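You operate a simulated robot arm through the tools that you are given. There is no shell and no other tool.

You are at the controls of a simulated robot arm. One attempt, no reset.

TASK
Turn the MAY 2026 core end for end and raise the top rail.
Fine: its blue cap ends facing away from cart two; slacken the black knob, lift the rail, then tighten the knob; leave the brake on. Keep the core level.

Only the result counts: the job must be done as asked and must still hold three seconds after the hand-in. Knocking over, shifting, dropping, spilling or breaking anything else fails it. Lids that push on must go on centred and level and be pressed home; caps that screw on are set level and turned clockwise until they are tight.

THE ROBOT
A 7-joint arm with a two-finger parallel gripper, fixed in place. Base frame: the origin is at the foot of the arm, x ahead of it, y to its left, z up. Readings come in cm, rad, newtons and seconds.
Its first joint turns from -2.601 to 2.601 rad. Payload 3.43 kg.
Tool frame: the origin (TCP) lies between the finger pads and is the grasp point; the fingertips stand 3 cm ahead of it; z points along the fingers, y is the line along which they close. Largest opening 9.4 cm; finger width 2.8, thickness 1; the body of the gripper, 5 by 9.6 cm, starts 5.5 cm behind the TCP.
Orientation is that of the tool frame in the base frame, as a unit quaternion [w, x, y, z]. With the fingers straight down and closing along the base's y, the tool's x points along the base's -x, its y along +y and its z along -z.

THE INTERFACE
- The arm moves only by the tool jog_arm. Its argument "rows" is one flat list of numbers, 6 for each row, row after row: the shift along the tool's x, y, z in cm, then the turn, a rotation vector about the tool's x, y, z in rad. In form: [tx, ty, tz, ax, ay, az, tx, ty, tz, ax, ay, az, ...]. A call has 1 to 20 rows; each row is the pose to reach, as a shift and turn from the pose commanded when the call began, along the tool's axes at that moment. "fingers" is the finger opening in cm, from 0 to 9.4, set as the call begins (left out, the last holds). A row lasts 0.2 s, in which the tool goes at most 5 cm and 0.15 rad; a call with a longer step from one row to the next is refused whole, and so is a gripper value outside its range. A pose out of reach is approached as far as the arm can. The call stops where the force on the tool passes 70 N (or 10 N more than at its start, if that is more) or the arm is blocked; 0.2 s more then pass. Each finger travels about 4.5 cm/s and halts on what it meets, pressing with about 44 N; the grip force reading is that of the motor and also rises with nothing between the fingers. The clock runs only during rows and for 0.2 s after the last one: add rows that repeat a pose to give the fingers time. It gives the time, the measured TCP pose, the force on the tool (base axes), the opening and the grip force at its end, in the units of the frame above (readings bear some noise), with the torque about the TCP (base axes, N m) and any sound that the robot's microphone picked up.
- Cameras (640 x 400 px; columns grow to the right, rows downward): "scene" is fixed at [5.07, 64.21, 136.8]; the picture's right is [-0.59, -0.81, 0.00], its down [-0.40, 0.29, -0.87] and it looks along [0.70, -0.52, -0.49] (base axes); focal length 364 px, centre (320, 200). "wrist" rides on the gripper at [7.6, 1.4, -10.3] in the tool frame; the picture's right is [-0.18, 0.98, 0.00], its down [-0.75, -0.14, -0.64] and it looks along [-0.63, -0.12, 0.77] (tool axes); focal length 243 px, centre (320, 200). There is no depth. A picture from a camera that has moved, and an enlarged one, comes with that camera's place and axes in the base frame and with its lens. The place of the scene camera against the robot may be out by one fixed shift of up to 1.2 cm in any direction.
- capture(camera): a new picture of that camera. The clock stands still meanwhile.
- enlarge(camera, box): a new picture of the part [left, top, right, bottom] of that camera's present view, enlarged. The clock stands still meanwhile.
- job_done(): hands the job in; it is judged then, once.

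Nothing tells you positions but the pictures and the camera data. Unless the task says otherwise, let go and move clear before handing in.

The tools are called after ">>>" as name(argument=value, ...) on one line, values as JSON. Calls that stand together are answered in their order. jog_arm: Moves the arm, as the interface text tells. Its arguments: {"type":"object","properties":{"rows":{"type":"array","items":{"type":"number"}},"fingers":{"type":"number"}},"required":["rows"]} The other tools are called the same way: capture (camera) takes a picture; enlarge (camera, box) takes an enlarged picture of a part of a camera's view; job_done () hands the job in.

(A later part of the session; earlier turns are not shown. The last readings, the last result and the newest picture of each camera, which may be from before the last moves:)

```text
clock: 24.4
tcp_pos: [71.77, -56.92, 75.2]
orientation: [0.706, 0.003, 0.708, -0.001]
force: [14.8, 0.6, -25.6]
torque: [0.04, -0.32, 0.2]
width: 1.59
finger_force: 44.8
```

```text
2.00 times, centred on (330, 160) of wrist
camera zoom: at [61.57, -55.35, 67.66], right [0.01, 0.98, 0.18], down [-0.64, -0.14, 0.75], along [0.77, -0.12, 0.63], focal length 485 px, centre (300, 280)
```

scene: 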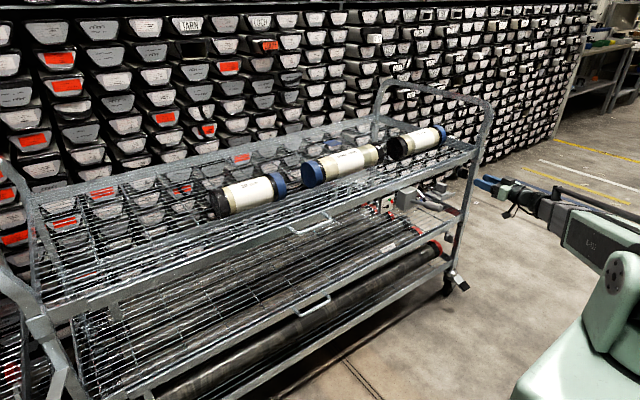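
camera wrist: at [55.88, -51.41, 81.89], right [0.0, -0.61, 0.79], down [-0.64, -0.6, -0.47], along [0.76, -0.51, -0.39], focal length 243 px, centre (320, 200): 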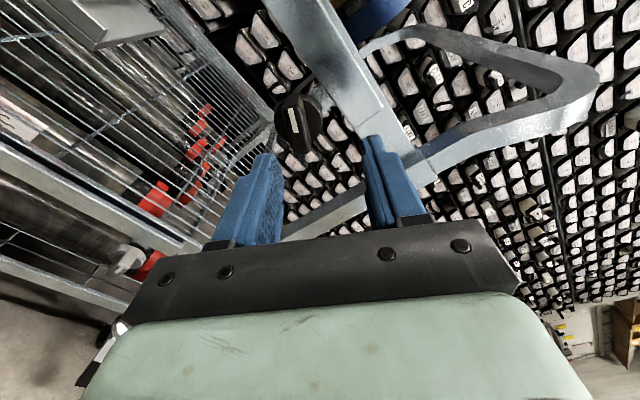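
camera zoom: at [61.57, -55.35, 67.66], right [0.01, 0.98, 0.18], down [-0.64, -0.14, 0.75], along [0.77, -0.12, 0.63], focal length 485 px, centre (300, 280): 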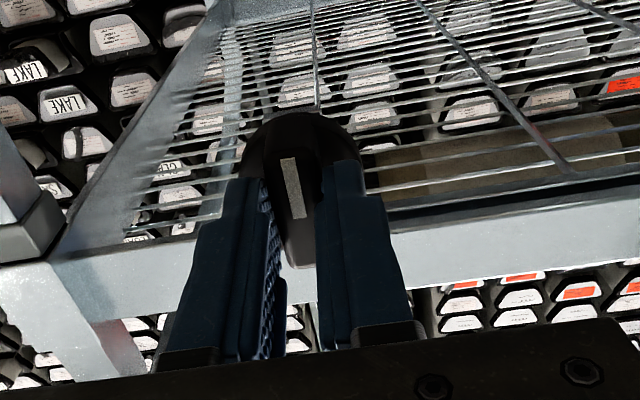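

The knob is now half a turn slack, with the white line pointing down. I'll release, retreat, and move to the loop handle at the rail's centre.

>>> jog_arm(rows=[0, 0, 0, 0, 0, 0, 0, 0, 0, 0, 0, 0, 0, 0, 0, 0, 0, 0], fingers=4.4)

>>> jog_arm(rows=[0, 0, -3, 0, 0, 0, 0, 0, -6, 0, 0, 0, 0, 0, -10, 0, 0, 0, 0, 0, -13, 0, 0, 0])

>>> enlarge(camera="scene", box=[380, 140, 500, 220])

>>> enlarge(camera="scene", box=[280, 200, 340, 240])

```text
clock: 25.1
tcp_pos: [71.72, -56.75, 75.4]
orientation: [0.708, 0.004, 0.706, -0.001]
force: [-0.6, -0.3, -1.1]
torque: [0.01, -0.02, 0.01]
width: 4.39
finger_force: 0.1
```

```text
clock: 26.1
tcp_pos: [58.82, -56.41, 75.54]
orientation: [0.707, 0.003, 0.707, -0.001]
force: [-0.5, -0.1, -0.9]
torque: [-0.02, -0.01, -0.01]
width: 4.4
finger_force: 0.1
```

```text
5.00 times, centred on (440, 180) of scene
camera zoom: at [5.07, 64.21, 136.8], right [-0.59, -0.81, 0.0], down [-0.4, 0.29, -0.87], along [0.7, -0.52, -0.49], focal length 1819 px, centre (-280, 300)
```

zoom: 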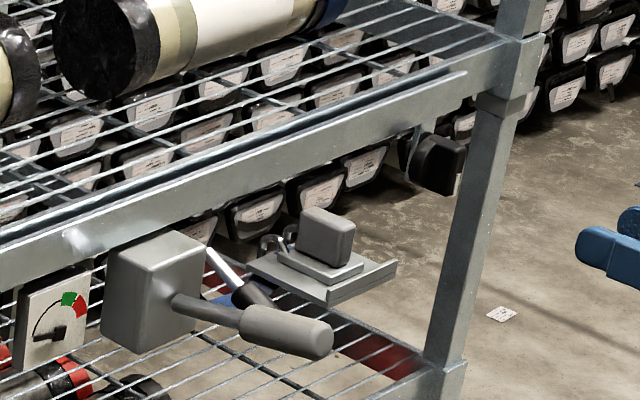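

```text
10.00 times, centred on (310, 220) of scene
camera zoom: at [5.07, 64.21, 136.8], right [-0.59, -0.81, 0.0], down [-0.4, 0.29, -0.87], along [0.7, -0.52, -0.49], focal length 3638 px, centre (420, 0)
```

zoom: 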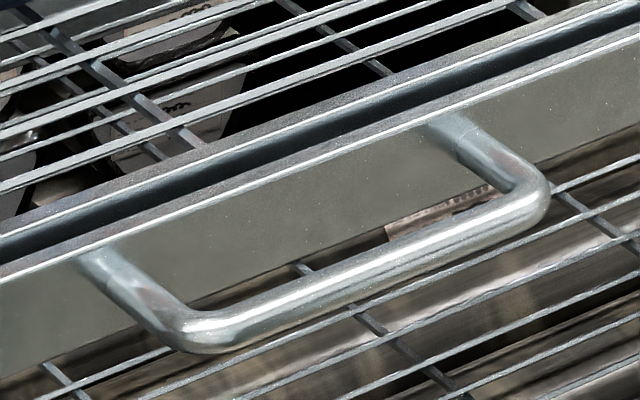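

The rail's loop handle is a horizontal bar about 12 cm long. The grey crank's tip sticks out to about (61, -25, 78), so I'll rise to z≈100 before crossing, then approach the handle.

>>> jog_arm(rows=[-5, 0, 0, 0, 0, 0, -10, 0, 0, 0, 0, 0, -15, 0, 0, 0, 0, 0, -20, 0, 0, 0, 0, 0, -25, 0, 0, 0, 0, 0, -25, 5, 0, 0, 0, 0, -25, 10, 0, 0, 0, 0, -25, 15, 0, 0, 0, 0, -25, 20, 0, 0, 0, 0, -25, 25, 0, 0, 0, 0, -25, 30, 0, 0, 0, 0, -25, 35, 0, 0, 0, 0, -25, 40, 0, 0, 0, 0, -25, 45, 0, 0, 0, 0, -25, 50, 0, 0, 0, 0, -25, 55, 0, 0, 0, 0, -25, 60, 0, 0, 0, 0, -25, 65, 0, 0, 0, 0, -25, 70, 0, 0, 0, 0, -25, 73, 0, 0, 0, 0])

>>> capture(camera="wrist")

>>> capture(camera="scene")

```text
clock: 30.4
tcp_pos: [71.13, 20.8, 100.71]
orientation: [0.708, 0.004, 0.707, -0.001]
force: [-0.8, 1.0, 0.2]
torque: [-0.01, 0.02, -0.01]
width: 4.38
finger_force: 0.1
out of reach, approached as far as the arm can: row 9, 10, 11, 12, 13, 14, 15, 16, 17, 18, 19, 20
```

```text
taken
camera wrist: at [61.04, 22.4, 93.12], right [0.01, 0.98, 0.19], down [-0.64, -0.14, 0.75], along [0.77, -0.12, 0.63], focal length 243 px, centre (320, 200)
```

wrist: 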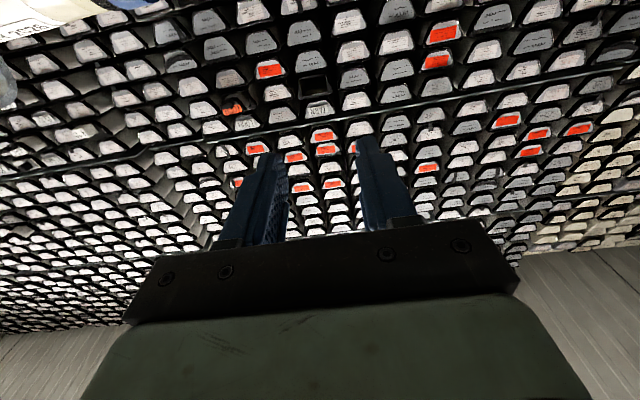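

```text
taken
```

scene: 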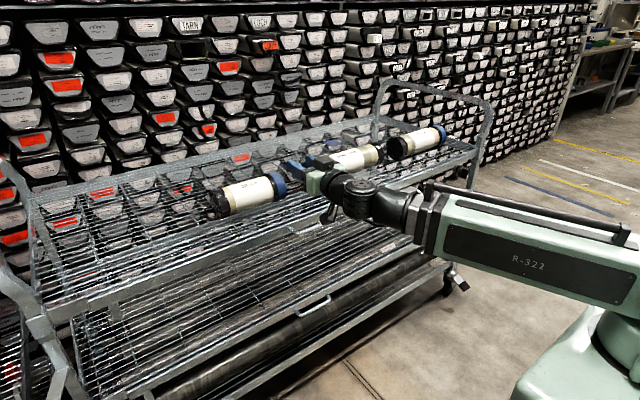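

With the tool horizontal the arm cannot come in this close, so I'll work on the handle with the tool pointing down. I'll reorient above and view the handle.

>>> jog_arm(rows=[-0.5, 0, -1, 0, 0.145, 0, -1, -1, -2, 0, 0.29, 0, -2, -2, -3, 0, 0.43, 0, -2, -2, -4, 0, 0.57, 0, -2, -3, -5, 0, 0.71, 0, -2, -3, -6, 0, 0.85, 0, -2, -4, -7, 0, 0.99, 0, -2, -4, -8, 0, 1.13, 0, -2, -4, -9, 0, 1.27, 0, -2, -4, -10, 0, 1.41, 0, -2, -4, -11, 0, 1.55, 0, -2, -4, -11, 0, 1.571, 0])

>>> capture(camera="wrist")

>>> enlarge(camera="wrist", box=[200, 60, 440, 210])

```text
clock: 33.0
tcp_pos: [59.23, 17.05, 104.66]
orientation: [0.047, 0.003, 0.992, -0.12]
force: [0.0, 0.9, -0.2]
torque: [-0.01, -0.02, 0.0]
width: 4.4
finger_force: 0.0
out of reach, approached as far as the arm can: row 1, 2, 3, 6, 7, 8, 9, 10, 11, 12
```

```text
taken
camera wrist: at [50.81, 20.88, 113.58], right [0.2, 0.96, -0.22], down [0.69, 0.02, 0.73], along [0.7, -0.29, -0.65], focal length 243 px, centre (320, 200)
```

wrist: 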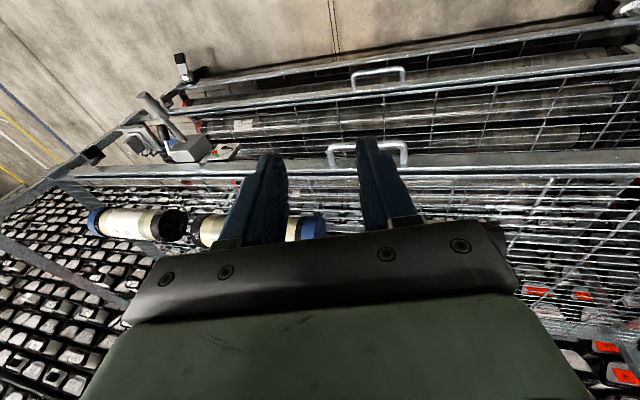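

```text
2.67 times, centred on (320, 135) of wrist
camera zoom: at [50.81, 20.88, 113.58], right [0.2, 0.96, -0.22], down [0.69, 0.02, 0.73], along [0.7, -0.29, -0.65], focal length 647 px, centre (320, 373)
```

zoom: 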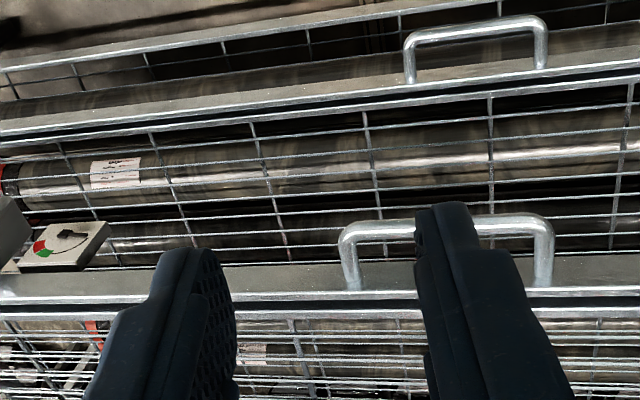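

The handle bar is roughly at x≈70.5, y 12–22, z≈83.5. The tool has ended tilted at this too-close spot, so I'll move outward and square it to point straight down.

>>> jog_arm(rows=[-3, 0, 0, -0.06, 0.024, 0, -6, 0, 0, -0.12, 0.047, 0, -9, 0, 0, -0.18, 0.07, 0, -11, 0, 0, -0.24, 0.094, -0.006, -11, 0, 0, -0.24, 0.094, -0.006])

>>> capture(camera="wrist")

```text
clock: 34.1
tcp_pos: [69.78, 16.98, 107.0]
orientation: [0.033, 0.001, 0.992, -0.126]
force: [-0.3, 0.2, -0.1]
torque: [-0.01, -0.03, 0.01]
width: 4.41
finger_force: 0.1
out of reach, approached as far as the arm can: row 1, 2, 3, 4, 5
```

```text
taken
camera wrist: at [61.5, 20.91, 116.18], right [0.19, 0.95, -0.23], down [0.71, 0.03, 0.71], along [0.68, -0.3, -0.67], focal length 243 px, centre (320, 200)
```

wrist: 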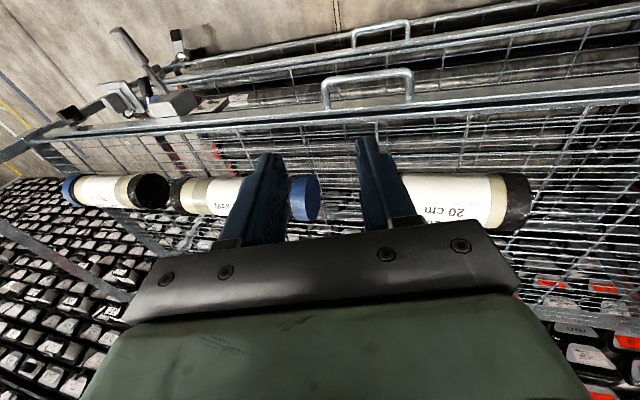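

A wrist joint is at its limit in this yaw. Yawing the tool +90° gives the fingers a closing line along x, which suits both the handle and the core, and should free that joint.

>>> jog_arm(rows=[0, 0, 0.4, -0.0135, 0.023, 0.1423, 0, 0.2, 0.8, -0.0266, 0.0456, 0.283, 0, 0.4, 1.2, -0.0399, 0.0683, 0.425, 0, 0.6, 1.6, -0.0532, 0.091, 0.567, 0, 0.8, 2, -0.0665, 0.1138, 0.709, 0, 1, 2.4, -0.0798, 0.1365, 0.85, 0, 1, 2.8, -0.0929, 0.159, 0.99, 0, 1, 3.2, -0.106, 0.1816, 1.131, 0, 1, 3.6, -0.1193, 0.2043, 1.273, 0, 1, 4, -0.1326, 0.227, 1.414, 0, 1, 4, -0.146, 0.25, 1.557, 0, 1, 4, -0.146, 0.25, 1.557])

>>> capture(camera="wrist")

>>> capture(camera="scene")

```text
clock: 36.8
tcp_pos: [69.63, 16.88, 104.57]
orientation: [0.114, 0.701, 0.701, -0.067]
force: [0.0, 0.2, -1.1]
torque: [-0.01, -0.03, 0.01]
width: 4.42
finger_force: 0.2
out of reach, approached as far as the arm can: row 3, 4, 5, 6, 7, 8, 9, 10, 11, 12
```

```text
taken
camera wrist: at [70.43, 26.88, 112.66], right [0.98, -0.17, 0.11], down [-0.19, -0.57, 0.8], along [-0.07, -0.81, -0.59], focal length 243 px, centre (320, 200)
```

wrist: 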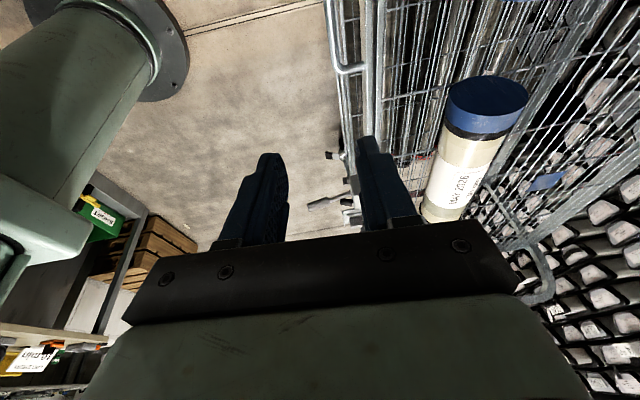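

```text
taken
```

scene: 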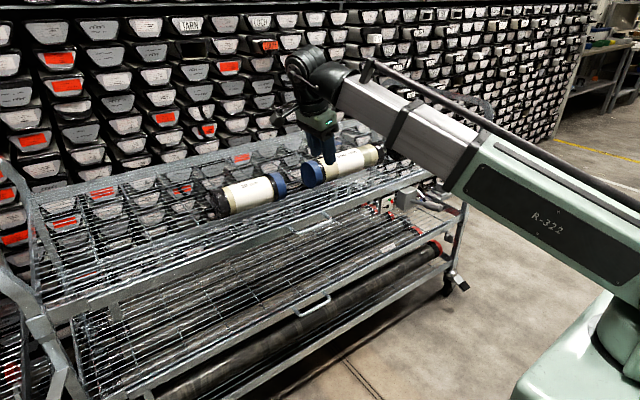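

The tool still leans 15° toward -y, so some joint is stuck from the squeeze through the too-close region. I'll move back high above the start area, where the tool stood straight, to recover a good arm posture.

>>> jog_arm(rows=[-4, 0.5, 0.7, 0, 0, 0, -8, 1, 1.4, 0, 0, 0, -12, 1.5, 2.1, 0, 0, 0, -16, 2, 2.7, 0, 0, 0, -20, 2.6, 3.3, 0, 0, 0, -24, 3.2, 4, 0, 0.04, 0, -28, 3.7, 4.6, 0.01, 0.08, 0, -32, 4.2, 5.3, 0.02, 0.12, 0, -36, 4.7, 6, 0.03, 0.16, 0, -40, 5.2, 6.6, 0.04, 0.2, 0, -44, 5.8, 7.3, 0.06, 0.24, 0, -48.1, 6.33, 7.9, 0.067, 0.257, 0, -48.1, 6.33, 7.9, 0.067, 0.257, 0])

>>> capture(camera="scene")

```text
clock: 39.5
tcp_pos: [75.67, -31.58, 110.98]
orientation: [0.042, 0.7, 0.702, -0.124]
force: [0.1, 0.1, 0.4]
torque: [-0.02, -0.04, 0.0]
width: 4.42
finger_force: 0.0
out of reach, approached as far as the arm can: row 6, 7, 8, 9, 10, 11, 12, 13
```

```text
taken
```

scene: 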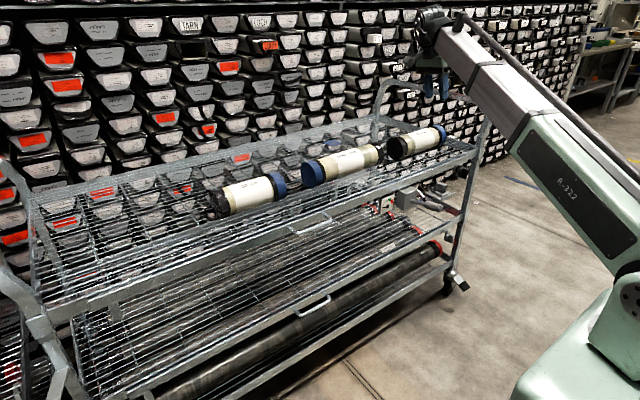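

I believe the forearm roll joint wound over to its limit when the tool passed through horizontal near the base. I'll unwind it in clear air by pitching the tool up on the right side, swinging it to the left, then pitching down.

>>> jog_arm(rows=[0, 0, -1, -0.07, -0.122, 0, 0, 0, -2, -0.14, -0.244, 0, 0, 0, -3, -0.21, -0.366, 0, 0, 0, -4, -0.28, -0.487, 0, 0, 0, -5, -0.35, -0.609, 0, 0, 0, -5, -0.42, -0.731, 0, 0, 0, -5, -0.49, -0.853, 0, 0, 0, -5, -0.56, -0.974, 0, 0, 0, -5, -0.63, -1.096, 0, 0, 0, -5, -0.7, -1.218, 0, 0, 0, -5, -0.77, -1.34, 0, 0, 0, -5, -0.77, -1.34, 0])

>>> capture(camera="scene")

```text
clock: 42.1
tcp_pos: [76.39, -30.26, 115.78]
orientation: [0.699, 0.411, 0.52, -0.268]
force: [-0.1, 0.0, -0.4]
torque: [0.01, 0.01, 0.02]
width: 4.4
finger_force: 0.1
```

```text
taken
```

scene: 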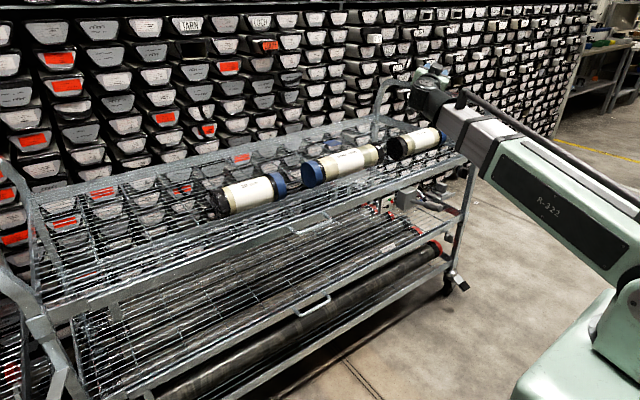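

The joint came free with no reach warnings. I'll raise the tool's pointing by 20° before swinging it left.

>>> jog_arm(rows=[0, 0, 0, -0.035, -0.11, 0, 0, 0, 0, -0.07, -0.22, 0, 0, 0, 0, -0.1, -0.33, 0, 0, 0, 0, -0.1, -0.33, 0])

```text
clock: 43.1
tcp_pos: [76.25, -30.13, 115.79]
orientation: [0.794, 0.326, 0.412, -0.305]
force: [0.0, -0.2, 0.6]
torque: [0.0, 0.0, 0.0]
width: 4.42
finger_force: 0.1
```

>>> jog_arm(rows=[0, 0, 0, -0.1117, 0.0348, 0.0586, 0, 0, 0, -0.2234, 0.0696, 0.1172, 0, 0, 0, -0.3351, 0.1044, 0.1758, 0, 0, 0, -0.4468, 0.1392, 0.2344, 0, 0, 0, -0.5585, 0.174, 0.293, 0, 0, 0, -0.6702, 0.2088, 0.3516, 0, 0, 0, -0.7819, 0.2436, 0.4102, 0, 0, 0, -0.8936, 0.2784, 0.4688, 0, 0, 0, -1.0053, 0.3132, 0.5274, 0, 0, 0, -1.117, 0.348, 0.586, 0, 0, 0, -1.117, 0.348, 0.586])

>>> capture(camera="scene")

```text
clock: 45.5
tcp_pos: [76.23, -30.28, 115.73]
orientation: [0.816, 0.009, 0.525, 0.24]
force: [0.5, 0.3, -0.1]
torque: [-0.02, -0.01, 0.04]
width: 4.41
finger_force: 0.1
```

```text
taken
```

scene: 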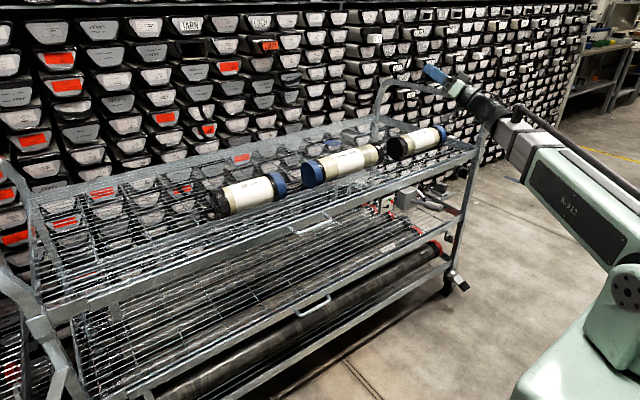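

Now pointing left of the arm plane. I'll pitch the tool down to vertical.

>>> jog_arm(rows=[0, 0, 0, 0.0434, 0.1387, 0, 0, 0, 0, 0.0867, 0.2774, 0, 0, 0, 0, 0.13, 0.4161, 0, 0, 0, 0, 0.1734, 0.5549, 0, 0, 0, 0, 0.2168, 0.6936, 0, 0, 0, 0, 0.26, 0.8323, 0, 0, 0, 0, 0.3035, 0.971, 0, 0, 0, 0, 0.3469, 1.1097, 0, 0, 0, 0, 0.39, 1.2484, 0, 0, 0, 0, 0.4336, 1.387, 0, 0, 0, 0, 0.477, 1.5259, 0, 0, 0, 0, 0.52, 1.6646, 0, 0, 0, 0, 0.5636, 1.8033, 0, 0, 0, 0, 0.607, 1.942, 0, 0, 0, 0, 0.607, 1.942, 0])

>>> capture(camera="scene")

```text
clock: 48.6
tcp_pos: [76.11, -30.42, 117.04]
orientation: [0.063, 0.012, 0.992, 0.111]
force: [12.1, -5.9, -21.9]
torque: [0.71, -0.52, 0.59]
width: 4.4
finger_force: 0.0
out of reach, approached as far as the arm can: row 12, 13, 14, 15
stopped in row 15: the force on the tool passed its limit at 101 N (the readings are from after the stop); the commanded pose is now the measured one
```

```text
taken
```

scene: 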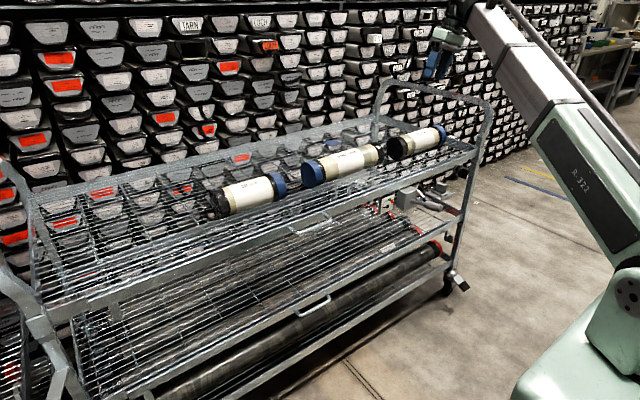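

The tool leans the other way now, which tells me the wrist pitch joint is flipped and must pass straight through alignment with the forearm. I'll pitch back up, bring the tool into the arm's own plane, then fold it straight down.

>>> jog_arm(rows=[0, 0, 0, -0.0434, -0.1387, 0, 0, 0, 0, -0.0867, -0.2774, 0, 0, 0, 0, -0.13, -0.4161, 0, 0, 0, 0, -0.1734, -0.5549, 0, 0, 0, 0, -0.2168, -0.6936, 0, 0, 0, 0, -0.26, -0.8323, 0, 0, 0, 0, -0.3035, -0.971, 0, 0, 0, 0, -0.3469, -1.1097, 0, 0, 0, 0, -0.39, -1.2484, 0, 0, 0, 0, -0.4336, -1.387, 0, 0, 0, 0, -0.477, -1.5259, 0, 0, 0, 0, -0.52, -1.6646, 0, 0, 0, 0, -0.5636, -1.8033, 0, 0, 0, 0, -0.5636, -1.8033, 0])

>>> capture(camera="scene")

```text
clock: 51.6
tcp_pos: [76.03, -30.35, 117.02]
orientation: [0.806, 0.078, 0.506, 0.297]
force: [0.5, -0.2, -0.3]
torque: [0.0, -0.03, -0.02]
width: 4.4
finger_force: 0.0
```

```text
taken
```

scene: 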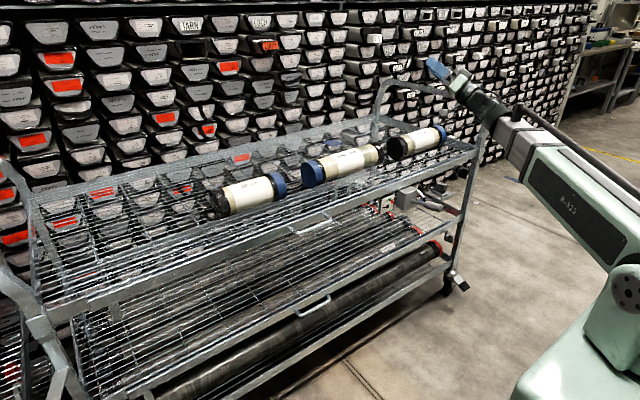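

>>> jog_arm(rows=[0, 0, 0, 0.0894, -0.0495, -0.0553, 0, 0, 0, 0.1788, -0.099, -0.1106, 0, 0, 0, 0.2682, -0.1485, -0.1658, 0, 0, 0, 0.3576, -0.198, -0.2211, 0, 0, 0, 0.447, -0.2475, -0.2764, 0, 0, 0, 0.447, -0.2475, -0.2764])

```text
clock: 53.0
tcp_pos: [75.97, -30.37, 117.01]
orientation: [0.857, 0.221, 0.464, 0.052]
force: [0.4, 0.9, 0.0]
torque: [-0.01, -0.01, 0.02]
width: 4.42
finger_force: 0.2
```

>>> jog_arm(rows=[0, 0, 0, 0.0665, 0.1203, 0, 0, 0, 0, 0.133, 0.2406, 0, 0, 0, 0, 0.1995, 0.3609, 0, 0, 0, 0, 0.266, 0.4812, 0, 0, 0, 0, 0.3325, 0.6015, 0, 0, 0, 0, 0.399, 0.7218, 0, 0, 0, 0, 0.4655, 0.8421, 0, 0, 0, 0, 0.532, 0.9624, 0, 0, 0, 0, 0.5985, 1.0827, 0, 0, 0, 0, 0.665, 1.203, 0, 0, 0, 0, 0.7315, 1.3233, 0])

>>> capture(camera="scene")

```text
clock: 55.4
tcp_pos: [75.92, -30.38, 117.02]
orientation: [0.272, 0.412, 0.869, 0.017]
force: [0.0, -0.3, 0.6]
torque: [-0.01, -0.01, 0.03]
width: 4.4
finger_force: 0.0
out of reach, approached as far as the arm can: row 2, 3, 4
```

```text
taken
```

scene: 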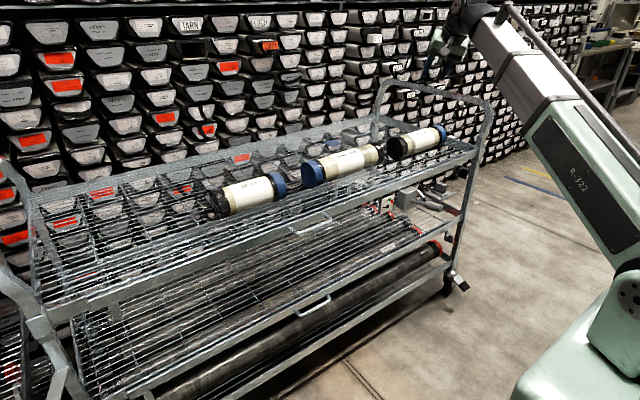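

>>> jog_arm(rows=[0, 0, 0, 0.0672, 0.1214, 0, 0, 0, 0, 0.1343, 0.2428, 0, 0, 0, 0, 0.2015, 0.3643, 0, 0, 0, 0, 0.2686, 0.4857, 0, 0, 0, 0, 0.2686, 0.4857, 0])

```text
clock: 56.6
tcp_pos: [75.94, -30.54, 116.91]
orientation: [0.002, 0.429, 0.904, 0.0]
force: [-0.3, -0.1, 0.2]
torque: [0.01, 0.02, -0.02]
width: 4.43
finger_force: 0.2
```

The wrist is recovered: the tool points straight down with no reach warning. I'll now yaw to +90° (closing along x) and travel above the loop handle.

>>> jog_arm(rows=[3.66, 2.34, 0, 0, 0, 0.06, 7.33, 4.67, 0, 0, 0, 0.12, 11, 7, 0, 0, 0, 0.18, 14.65, 9.35, 0, 0, 0, 0.25, 18.3, 11.7, 1, 0, 0, 0.31, 22, 14, 2, 0, 0, 0.37, 25.6, 16.4, 4, 0, 0, 0.43, 29.3, 18.7, 6, 0, 0, 0.5, 33, 21, 8, 0, 0, 0.56, 36.6, 23.4, 10, 0, 0, 0.62, 40.3, 25.7, 10, 0, 0, 0.684, 40.3, 25.7, 10, 0, 0, 0.684])

>>> capture(camera="wrist")

>>> capture(camera="scene")

```text
clock: 59.2
tcp_pos: [70.42, 16.92, 106.84]
orientation: [0.0, 0.707, 0.707, -0.001]
force: [-0.3, -0.7, 0.1]
torque: [0.01, -0.03, 0.02]
width: 4.42
finger_force: 0.1
out of reach, approached as far as the arm can: row 1, 2, 3, 4, 5, 6, 7
```

```text
taken
camera wrist: at [71.96, 24.51, 117.2], right [0.98, -0.19, 0.0], down [-0.14, -0.75, 0.64], along [-0.12, -0.63, -0.77], focal length 243 px, centre (320, 200)
```

wrist: 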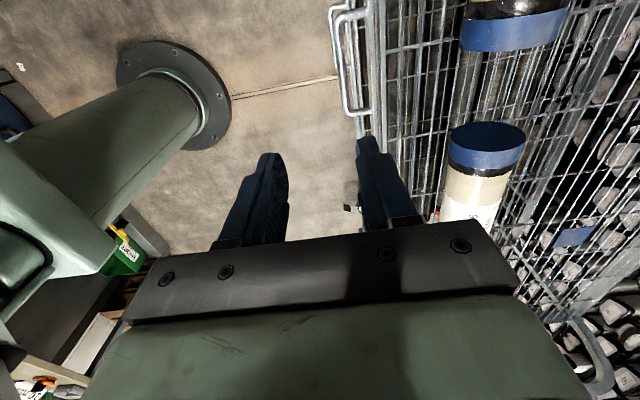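

```text
taken
```

scene: 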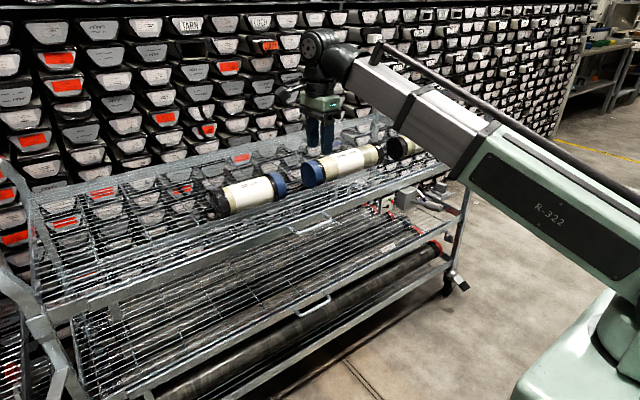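

The tool is now straight down with fingers closing along x, and the handle bar appears at x≈73.3. I'll lower partway to refine the handle position.

>>> jog_arm(rows=[0, 0.5, 2, 0, 0, 0, -2, 1.5, 4, 0, 0, 0, -4, 2.5, 7, 0, 0, 0, -5, 2.9, 10, 0, 0, 0, -5, 2.9, 10, 0, 0, 0], fingers=3)

>>> capture(camera="wrist")

>>> enlarge(camera="wrist", box=[260, 0, 440, 180])

```text
clock: 60.4
tcp_pos: [73.55, 11.97, 97.03]
orientation: [0.0, 0.707, 0.707, -0.001]
force: [-0.3, 0.0, 0.1]
torque: [0.01, 0.03, 0.01]
width: 3.0
finger_force: 0.0
```

```text
taken
camera wrist: at [74.95, 19.56, 107.35], right [0.98, -0.18, 0.0], down [-0.14, -0.75, 0.64], along [-0.12, -0.63, -0.77], focal length 243 px, centre (320, 200)
```

wrist: 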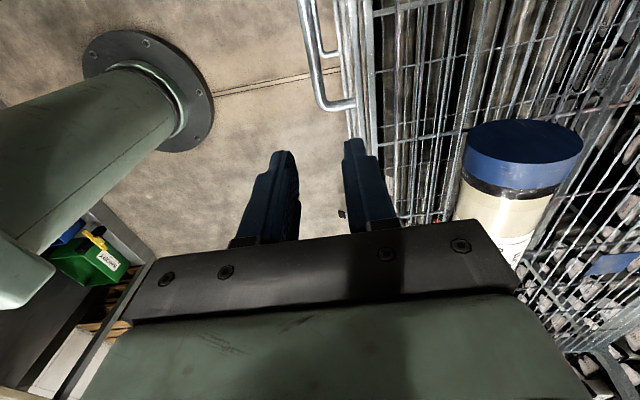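

```text
2.22 times, centred on (350, 90) of wrist
camera zoom: at [74.95, 19.56, 107.35], right [0.98, -0.18, 0.0], down [-0.14, -0.75, 0.64], along [-0.12, -0.63, -0.77], focal length 539 px, centre (253, 444)
```

zoom: 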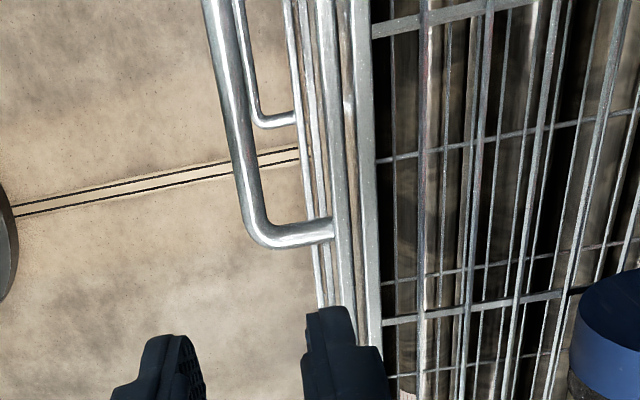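

Handle bar: x≈73.4, y 10.7 to 22, z≈80.8, diameter about 1.4 cm. The rail face is at x≈77, so a finger fits in the gap. I'll shift over its centre and descend with a 3 cm opening.

>>> jog_arm(rows=[2.5, -0.15, 2, 0, 0, 0, 4.5, -0.15, 5, 0, 0, 0, 4.5, -0.15, 8, 0, 0, 0, 4.5, -0.15, 10, 0, 0, 0, 4.5, -0.15, 10, 0, 0, 0])

>>> capture(camera="wrist")

>>> enlarge(camera="scene", box=[270, 160, 370, 240])

```text
clock: 61.6
tcp_pos: [73.21, 16.59, 86.94]
orientation: [0.0, 0.707, 0.707, -0.001]
force: [-1.1, -0.4, 1.1]
torque: [-0.01, 0.0, -0.01]
width: 3.03
finger_force: 0.1
```

```text
taken
camera wrist: at [74.65, 24.18, 97.29], right [0.98, -0.18, 0.0], down [-0.14, -0.75, 0.64], along [-0.12, -0.63, -0.77], focal length 243 px, centre (320, 200)
```

wrist: 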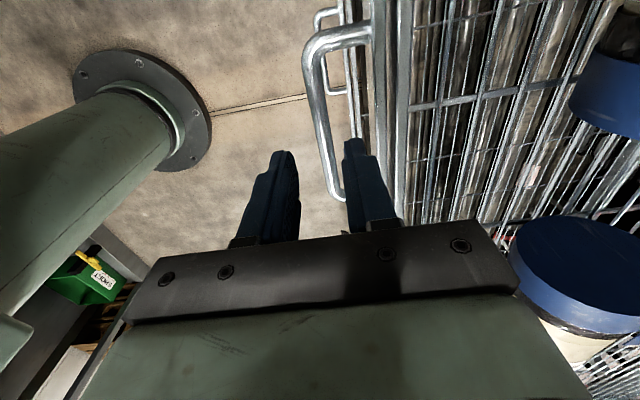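

```text
5.00 times, centred on (320, 200) of scene
camera zoom: at [5.07, 64.21, 136.8], right [-0.59, -0.81, 0.0], down [-0.4, 0.29, -0.87], along [0.7, -0.52, -0.49], focal length 1819 px, centre (320, 200)
```

zoom: 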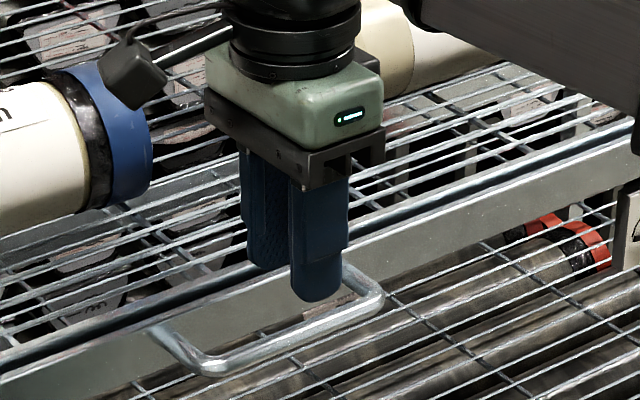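

>>> enlarge(camera="wrist", box=[250, 20, 410, 230])

```text
1.90 times, centred on (330, 125) of wrist
camera zoom: at [74.65, 24.18, 97.29], right [0.98, -0.18, 0.0], down [-0.14, -0.75, 0.64], along [-0.12, -0.63, -0.77], focal length 462 px, centre (301, 343)
```

zoom: 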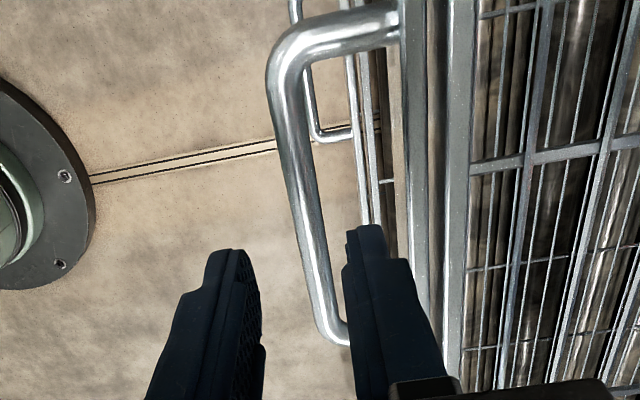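

Refined: bar at x=73.7, mid y=16.7. I'll shift 0.45 cm and descend astride the bar.

>>> jog_arm(rows=[0.1, 0.45, 0.5, 0, 0, 0, 0.1, 0.45, 2, 0, 0, 0, 0.1, 0.45, 3.5, 0, 0, 0, 0.1, 0.45, 5, 0, 0, 0, 0.1, 0.45, 5.8, 0, 0, 0], fingers=2.8)

>>> enlarge(camera="scene", box=[270, 160, 370, 240])

```text
clock: 62.8
tcp_pos: [73.46, 16.65, 81.19]
orientation: [0.0, 0.708, 0.707, -0.001]
force: [-0.9, 0.1, -0.3]
torque: [0.02, -0.02, 0.02]
width: 2.8
finger_force: 0.2
```

```text
5.00 times, centred on (320, 200) of scene
camera zoom: at [5.07, 64.21, 136.8], right [-0.59, -0.81, 0.0], down [-0.4, 0.29, -0.87], along [0.7, -0.52, -0.49], focal length 1819 px, centre (320, 200)
```

zoom: 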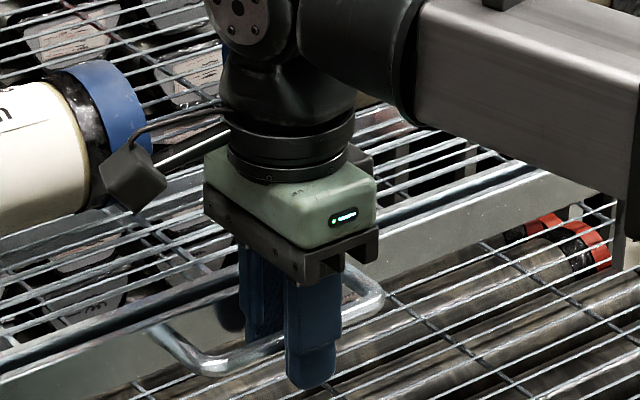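

The fingers are astride the bar with no contact. I'll close.

>>> jog_arm(rows=[0, 0, 0, 0, 0, 0, 0, 0, 0, 0, 0, 0, 0, 0, 0, 0, 0, 0], fingers=0)

```text
clock: 63.6
tcp_pos: [73.42, 16.66, 81.32]
orientation: [-0.001, 0.706, 0.708, -0.001]
force: [-2.2, 0.1, -3.2]
torque: [0.12, 0.01, 0.93]
width: 1.15
finger_force: 45.0
```

The bar is gripped at 1.15 cm. I'll lift gently by 1 cm and read the load.

>>> jog_arm(rows=[0, 0, -0.2, 0, 0, 0, 0, 0, -0.4, 0, 0, 0, 0, 0, -0.6, 0, 0, 0, 0, 0, -0.8, 0, 0, 0, 0, 0, -1.0, 0, 0, 0, 0, 0, -1.0, 0, 0, 0])

>>> enlarge(camera="scene", box=[260, 130, 480, 250])

```text
clock: 65.0
tcp_pos: [73.39, 16.61, 82.28]
orientation: [-0.001, 0.707, 0.707, -0.002]
force: [-8.2, -8.1, -6.0]
torque: [0.35, 0.06, 1.02]
width: 1.18
finger_force: 44.9
```

```text
2.91 times, centred on (370, 190) of scene
camera zoom: at [5.07, 64.21, 136.8], right [-0.59, -0.81, 0.0], down [-0.4, 0.29, -0.87], along [0.7, -0.52, -0.49], focal length 1058 px, centre (174, 229)
```

zoom: 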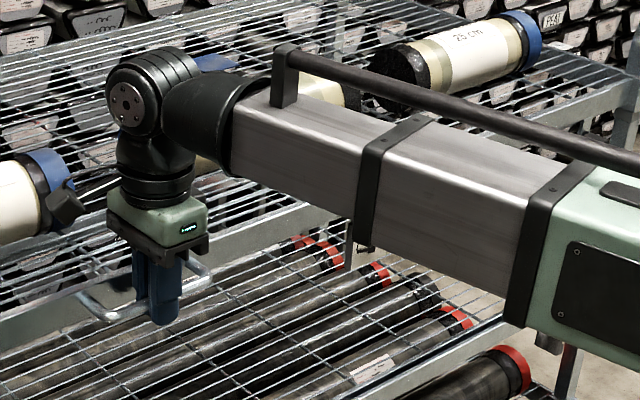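

It rose 1 cm with only a few newtons. I'll check at the rail's ends that the rail itself moved.

>>> enlarge(camera="scene", box=[60, 250, 160, 330])

>>> enlarge(camera="scene", box=[270, 180, 370, 240])

>>> enlarge(camera="scene", box=[400, 120, 500, 200])

```text
5.00 times, centred on (110, 290) of scene
camera zoom: at [5.07, 64.21, 136.8], right [-0.59, -0.81, 0.0], down [-0.4, 0.29, -0.87], along [0.7, -0.52, -0.49], focal length 1819 px, centre (1370, -250)
```

zoom: 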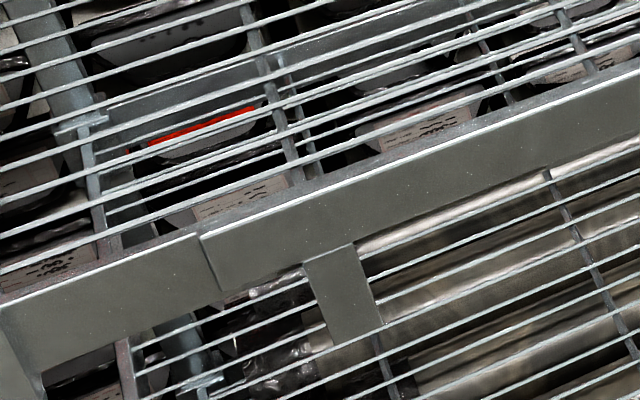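

```text
6.40 times, centred on (320, 210) of scene
camera zoom: at [5.07, 64.21, 136.8], right [-0.59, -0.81, 0.0], down [-0.4, 0.29, -0.87], along [0.7, -0.52, -0.49], focal length 2328 px, centre (320, 136)
```

zoom: 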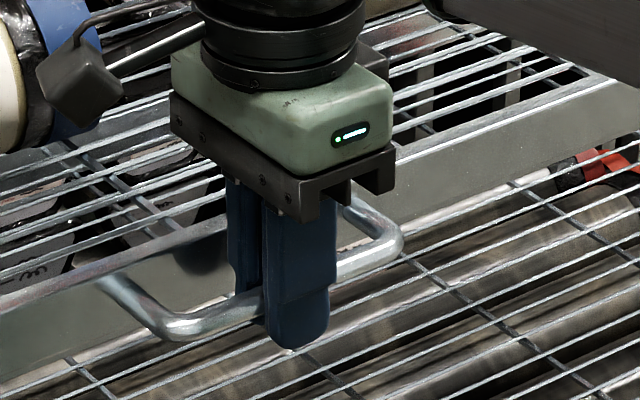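

```text
5.00 times, centred on (450, 160) of scene
camera zoom: at [5.07, 64.21, 136.8], right [-0.59, -0.81, 0.0], down [-0.4, 0.29, -0.87], along [0.7, -0.52, -0.49], focal length 1819 px, centre (-330, 400)
```

zoom: 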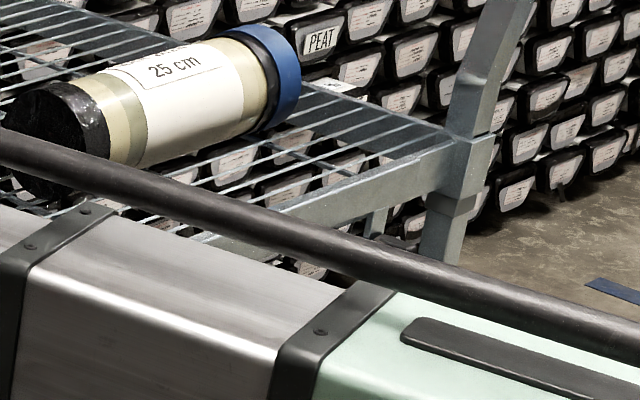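

The rail is rising relative to the frame. I'll continue lifting in small steps, watching the force for the top stop.

>>> jog_arm(rows=[0, 0, -0.4, 0, 0, 0, 0, 0, -0.8, 0, 0, 0, 0, 0, -1.2, 0, 0, 0, 0, 0, -1.6, 0, 0, 0, 0, 0, -2.0, 0, 0, 0, 0, 0, -2.4, 0, 0, 0, 0, 0, -2.8, 0, 0, 0, 0, 0, -3, 0, 0, 0])

>>> enlarge(camera="scene", box=[60, 250, 160, 330])

>>> enlarge(camera="scene", box=[270, 180, 370, 240])

```text
clock: 66.8
tcp_pos: [73.53, 16.6, 85.24]
orientation: [-0.003, 0.707, 0.707, -0.003]
force: [-25.6, -7.6, -4.4]
torque: [-0.11, 0.21, 1.03]
width: 1.15
finger_force: 45.3
```

```text
5.00 times, centred on (110, 290) of scene
camera zoom: at [5.07, 64.21, 136.8], right [-0.59, -0.81, 0.0], down [-0.4, 0.29, -0.87], along [0.7, -0.52, -0.49], focal length 1819 px, centre (1370, -250)
```

zoom: 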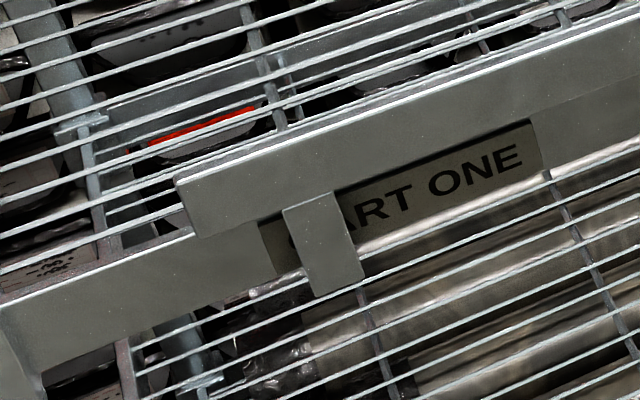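

```text
6.40 times, centred on (320, 210) of scene
camera zoom: at [5.07, 64.21, 136.8], right [-0.59, -0.81, 0.0], down [-0.4, 0.29, -0.87], along [0.7, -0.52, -0.49], focal length 2328 px, centre (320, 136)
```

zoom: 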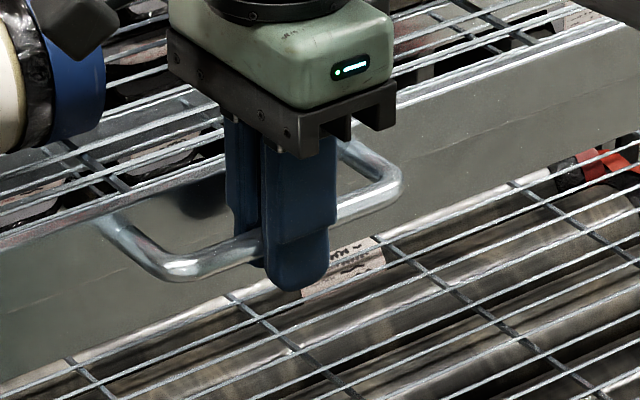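

The rail is up about 4 cm and has uncovered a "CART ONE" label, so the other cart on the left (+y) is cart two. I'll test whether friction holds the rail by lowering a little and reading the load direction, while easing off the x load.

>>> jog_arm(rows=[0, -0.1, 0.1, 0, 0, 0, 0, -0.15, 0.2, 0, 0, 0, 0, -0.15, 0.3, 0, 0, 0, 0, -0.15, 0.4, 0, 0, 0])

>>> jog_arm(rows=[0, 0, -0.1, 0, 0, 0, 0, 0, -0.2, 0, 0, 0, 0, 0, -0.3, 0, 0, 0, 0, 0, -0.4, 0, 0, 0])

```text
clock: 67.8
tcp_pos: [73.52, 16.56, 84.81]
orientation: [0.0, 0.707, 0.707, 0.0]
force: [-11.5, -2.7, -3.3]
torque: [0.05, 0.14, 1.03]
width: 1.15
finger_force: 44.5
```

```text
clock: 68.8
tcp_pos: [73.44, 16.58, 85.14]
orientation: [-0.002, 0.707, 0.708, -0.001]
force: [-1.8, -7.9, -3.8]
torque: [0.35, 0.02, 1.0]
width: 1.15
finger_force: 45.2
```

The load is about 3.5 N downward both ways, which is inconclusive. I'll lower the rail to about 0.8 cm above its seat and release it there, to learn safely whether it stays up.

>>> jog_arm(rows=[0, 0, 0.4, 0, 0, 0, 0, 0, 0.8, 0, 0, 0, 0, 0, 1.2, 0, 0, 0, 0, 0, 1.6, 0, 0, 0, 0, 0, 2.0, 0, 0, 0, 0, 0, 2.4, 0, 0, 0, 0, 0, 2.8, 0, 0, 0, 0, 0, 3.05, 0, 0, 0])

>>> enlarge(camera="scene", box=[80, 260, 120, 310])

>>> jog_arm(rows=[0, 0, 0, 0, 0, 0, 0, 0, 0, 0, 0, 0, 0, 0, 0, 0, 0, 0], fingers=2.6)

>>> enlarge(camera="scene", box=[80, 260, 120, 310])

```text
clock: 70.6
tcp_pos: [73.45, 16.66, 82.31]
orientation: [0.0, 0.707, 0.707, 0.0]
force: [6.8, -10.0, -3.3]
torque: [-0.4, -0.08, 1.04]
width: 1.14
finger_force: 45.1
```

```text
8.00 times, centred on (100, 285) of scene
camera zoom: at [5.07, 64.21, 136.8], right [-0.59, -0.81, 0.0], down [-0.4, 0.29, -0.87], along [0.7, -0.52, -0.49], focal length 2910 px, centre (2080, -480)
```

zoom: 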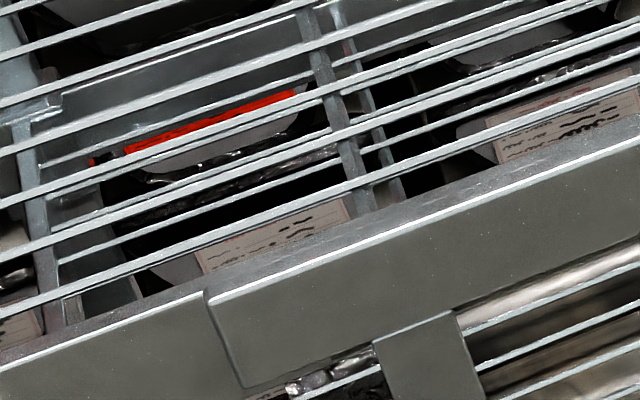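

```text
clock: 71.4
tcp_pos: [73.42, 16.61, 82.16]
orientation: [-0.001, 0.707, 0.707, 0.0]
force: [0.3, -0.7, 0.1]
torque: [-0.01, 0.03, 0.0]
width: 2.6
finger_force: 0.1
```

```text
8.00 times, centred on (100, 285) of scene
camera zoom: at [5.07, 64.21, 136.8], right [-0.59, -0.81, 0.0], down [-0.4, 0.29, -0.87], along [0.7, -0.52, -0.49], focal length 2910 px, centre (2080, -480)
```

zoom: 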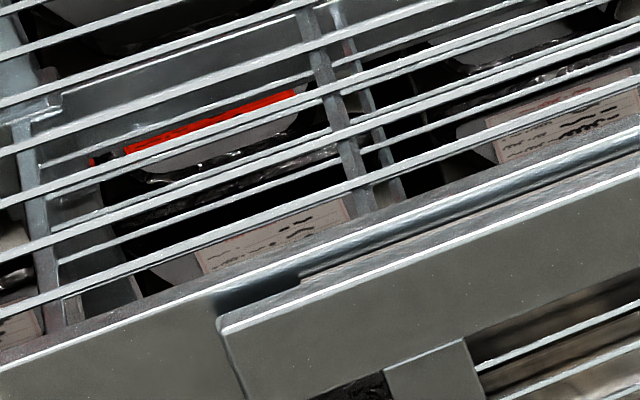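

The rail dropped back to its seat on release, so it must be held while the knob is tightened. The knob rides on the rail's strip, so later I'll lift by the knob itself and tighten in the same grip. The arm is well placed for the core now, so I'll rise, move over the core, and test the half-turn range in free air.

>>> jog_arm(rows=[0, 0, -4, 0, 0, 0, 0, 0, -8, 0, 0, 0, 0, 0, -12, 0, 0, 0, 0, 0, -16, 0, 0, 0, 0, 0, -20, 0, 0, 0, 0, 0, -25, 0, 0, 0, -4, 2.5, -25, 0, 0, 0, -8, 5, -25, 0, 0, 0, -12, 7.5, -25, 0, 0, 0, -16, 10, -25, 0, 0, 0, -20, 12.5, -25, 0, 0, 0, -24, 15, -25, 0, 0, 0, -25.6, 15.7, -25, 0, 0, 0], fingers=9.2)

>>> capture(camera="wrist")

>>> enlarge(camera="scene", box=[60, 150, 320, 330])

```text
clock: 74.2
tcp_pos: [89.17, -9.05, 107.11]
orientation: [0.0, 0.707, 0.707, 0.0]
force: [0.8, -0.6, -0.7]
torque: [-0.01, -0.04, -0.01]
width: 9.2
finger_force: 0.1
```

```text
taken
camera wrist: at [90.65, -1.37, 117.34], right [0.98, -0.18, 0.0], down [-0.14, -0.75, 0.64], along [-0.12, -0.63, -0.77], focal length 243 px, centre (320, 200)
```

wrist: 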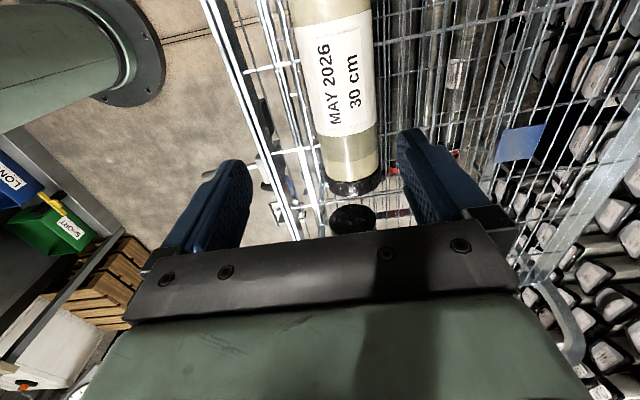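

```text
2.22 times, centred on (190, 240) of scene
camera zoom: at [5.07, 64.21, 136.8], right [-0.59, -0.81, 0.0], down [-0.4, 0.29, -0.87], along [0.7, -0.52, -0.49], focal length 808 px, centre (609, 111)
```

zoom: 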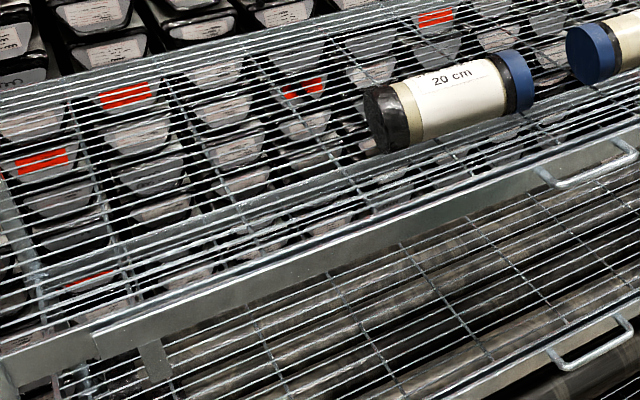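

>>> enlarge(camera="wrist", box=[240, 0, 440, 240])

```text
1.67 times, centred on (340, 120) of wrist
camera zoom: at [90.65, -1.37, 117.34], right [0.98, -0.18, 0.0], down [-0.14, -0.75, 0.64], along [-0.12, -0.63, -0.77], focal length 404 px, centre (287, 333)
```

zoom: 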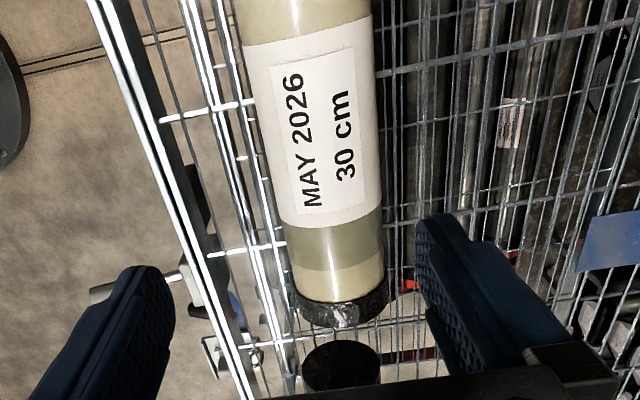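

The core's axis is at about x=91.4, z≈87.8, with a diameter of about 7.3 cm. I'll test the half-turn of yaw in free air up here.

>>> jog_arm(rows=[0, 0, 0, 0, 0, -0.15, 0, 0, 0, 0, 0, -0.3, 0, 0, 0, 0, 0, -0.45, 0, 0, 0, 0, 0, -0.6, 0, 0, 0, 0, 0, -0.75, 0, 0, 0, 0, 0, -0.9, 0, 0, 0, 0, 0, -1.05, 0, 0, 0, 0, 0, -1.2, 0, 0, 0, 0, 0, -1.35, 0, 0, 0, 0, 0, -1.5, 0, 0, 0, 0, 0, -1.65, 0, 0, 0, 0, 0, -1.8, 0, 0, 0, 0, 0, -1.95, 0, 0, 0, 0, 0, -2.1, 0, 0, 0, 0, 0, -2.25, 0, 0, 0, 0, 0, -2.4, 0, 0, 0, 0, 0, -2.55, 0, 0, 0, 0, 0, -2.7, 0, 0, 0, 0, 0, -2.85, 0, 0, 0, 0, 0, -3.0])

>>> jog_arm(rows=[0, 0, 0, 0, 0, -0.1416, 0, 0, 0, 0, 0, -0.1416])

>>> capture(camera="wrist")

```text
clock: 78.4
tcp_pos: [89.09, -9.05, 107.15]
orientation: [0.0, -0.656, 0.755, 0.001]
force: [0.2, -0.1, -0.7]
torque: [-0.02, 0.0, 0.03]
width: 9.19
finger_force: 0.0
```

```text
clock: 79.0
tcp_pos: [89.14, -8.96, 107.12]
orientation: [0.0, 0.707, -0.707, 0.0]
force: [-0.5, 0.0, 0.2]
torque: [0.01, 0.01, -0.01]
width: 9.22
finger_force: 0.0
```

```text
taken
camera wrist: at [87.82, -16.63, 117.37], right [-0.98, 0.18, 0.0], down [0.14, 0.75, 0.64], along [0.12, 0.63, -0.77], focal length 243 px, centre (320, 200)
```

wrist: 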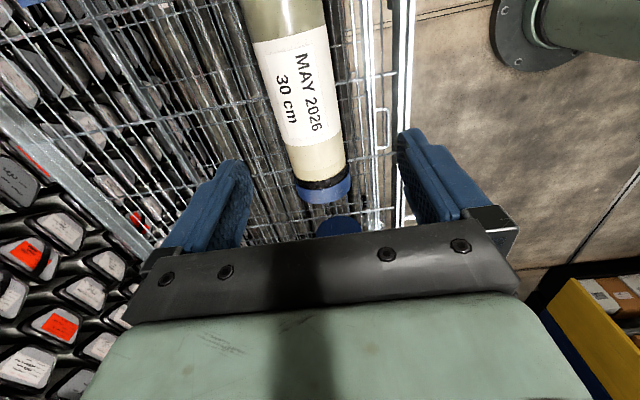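

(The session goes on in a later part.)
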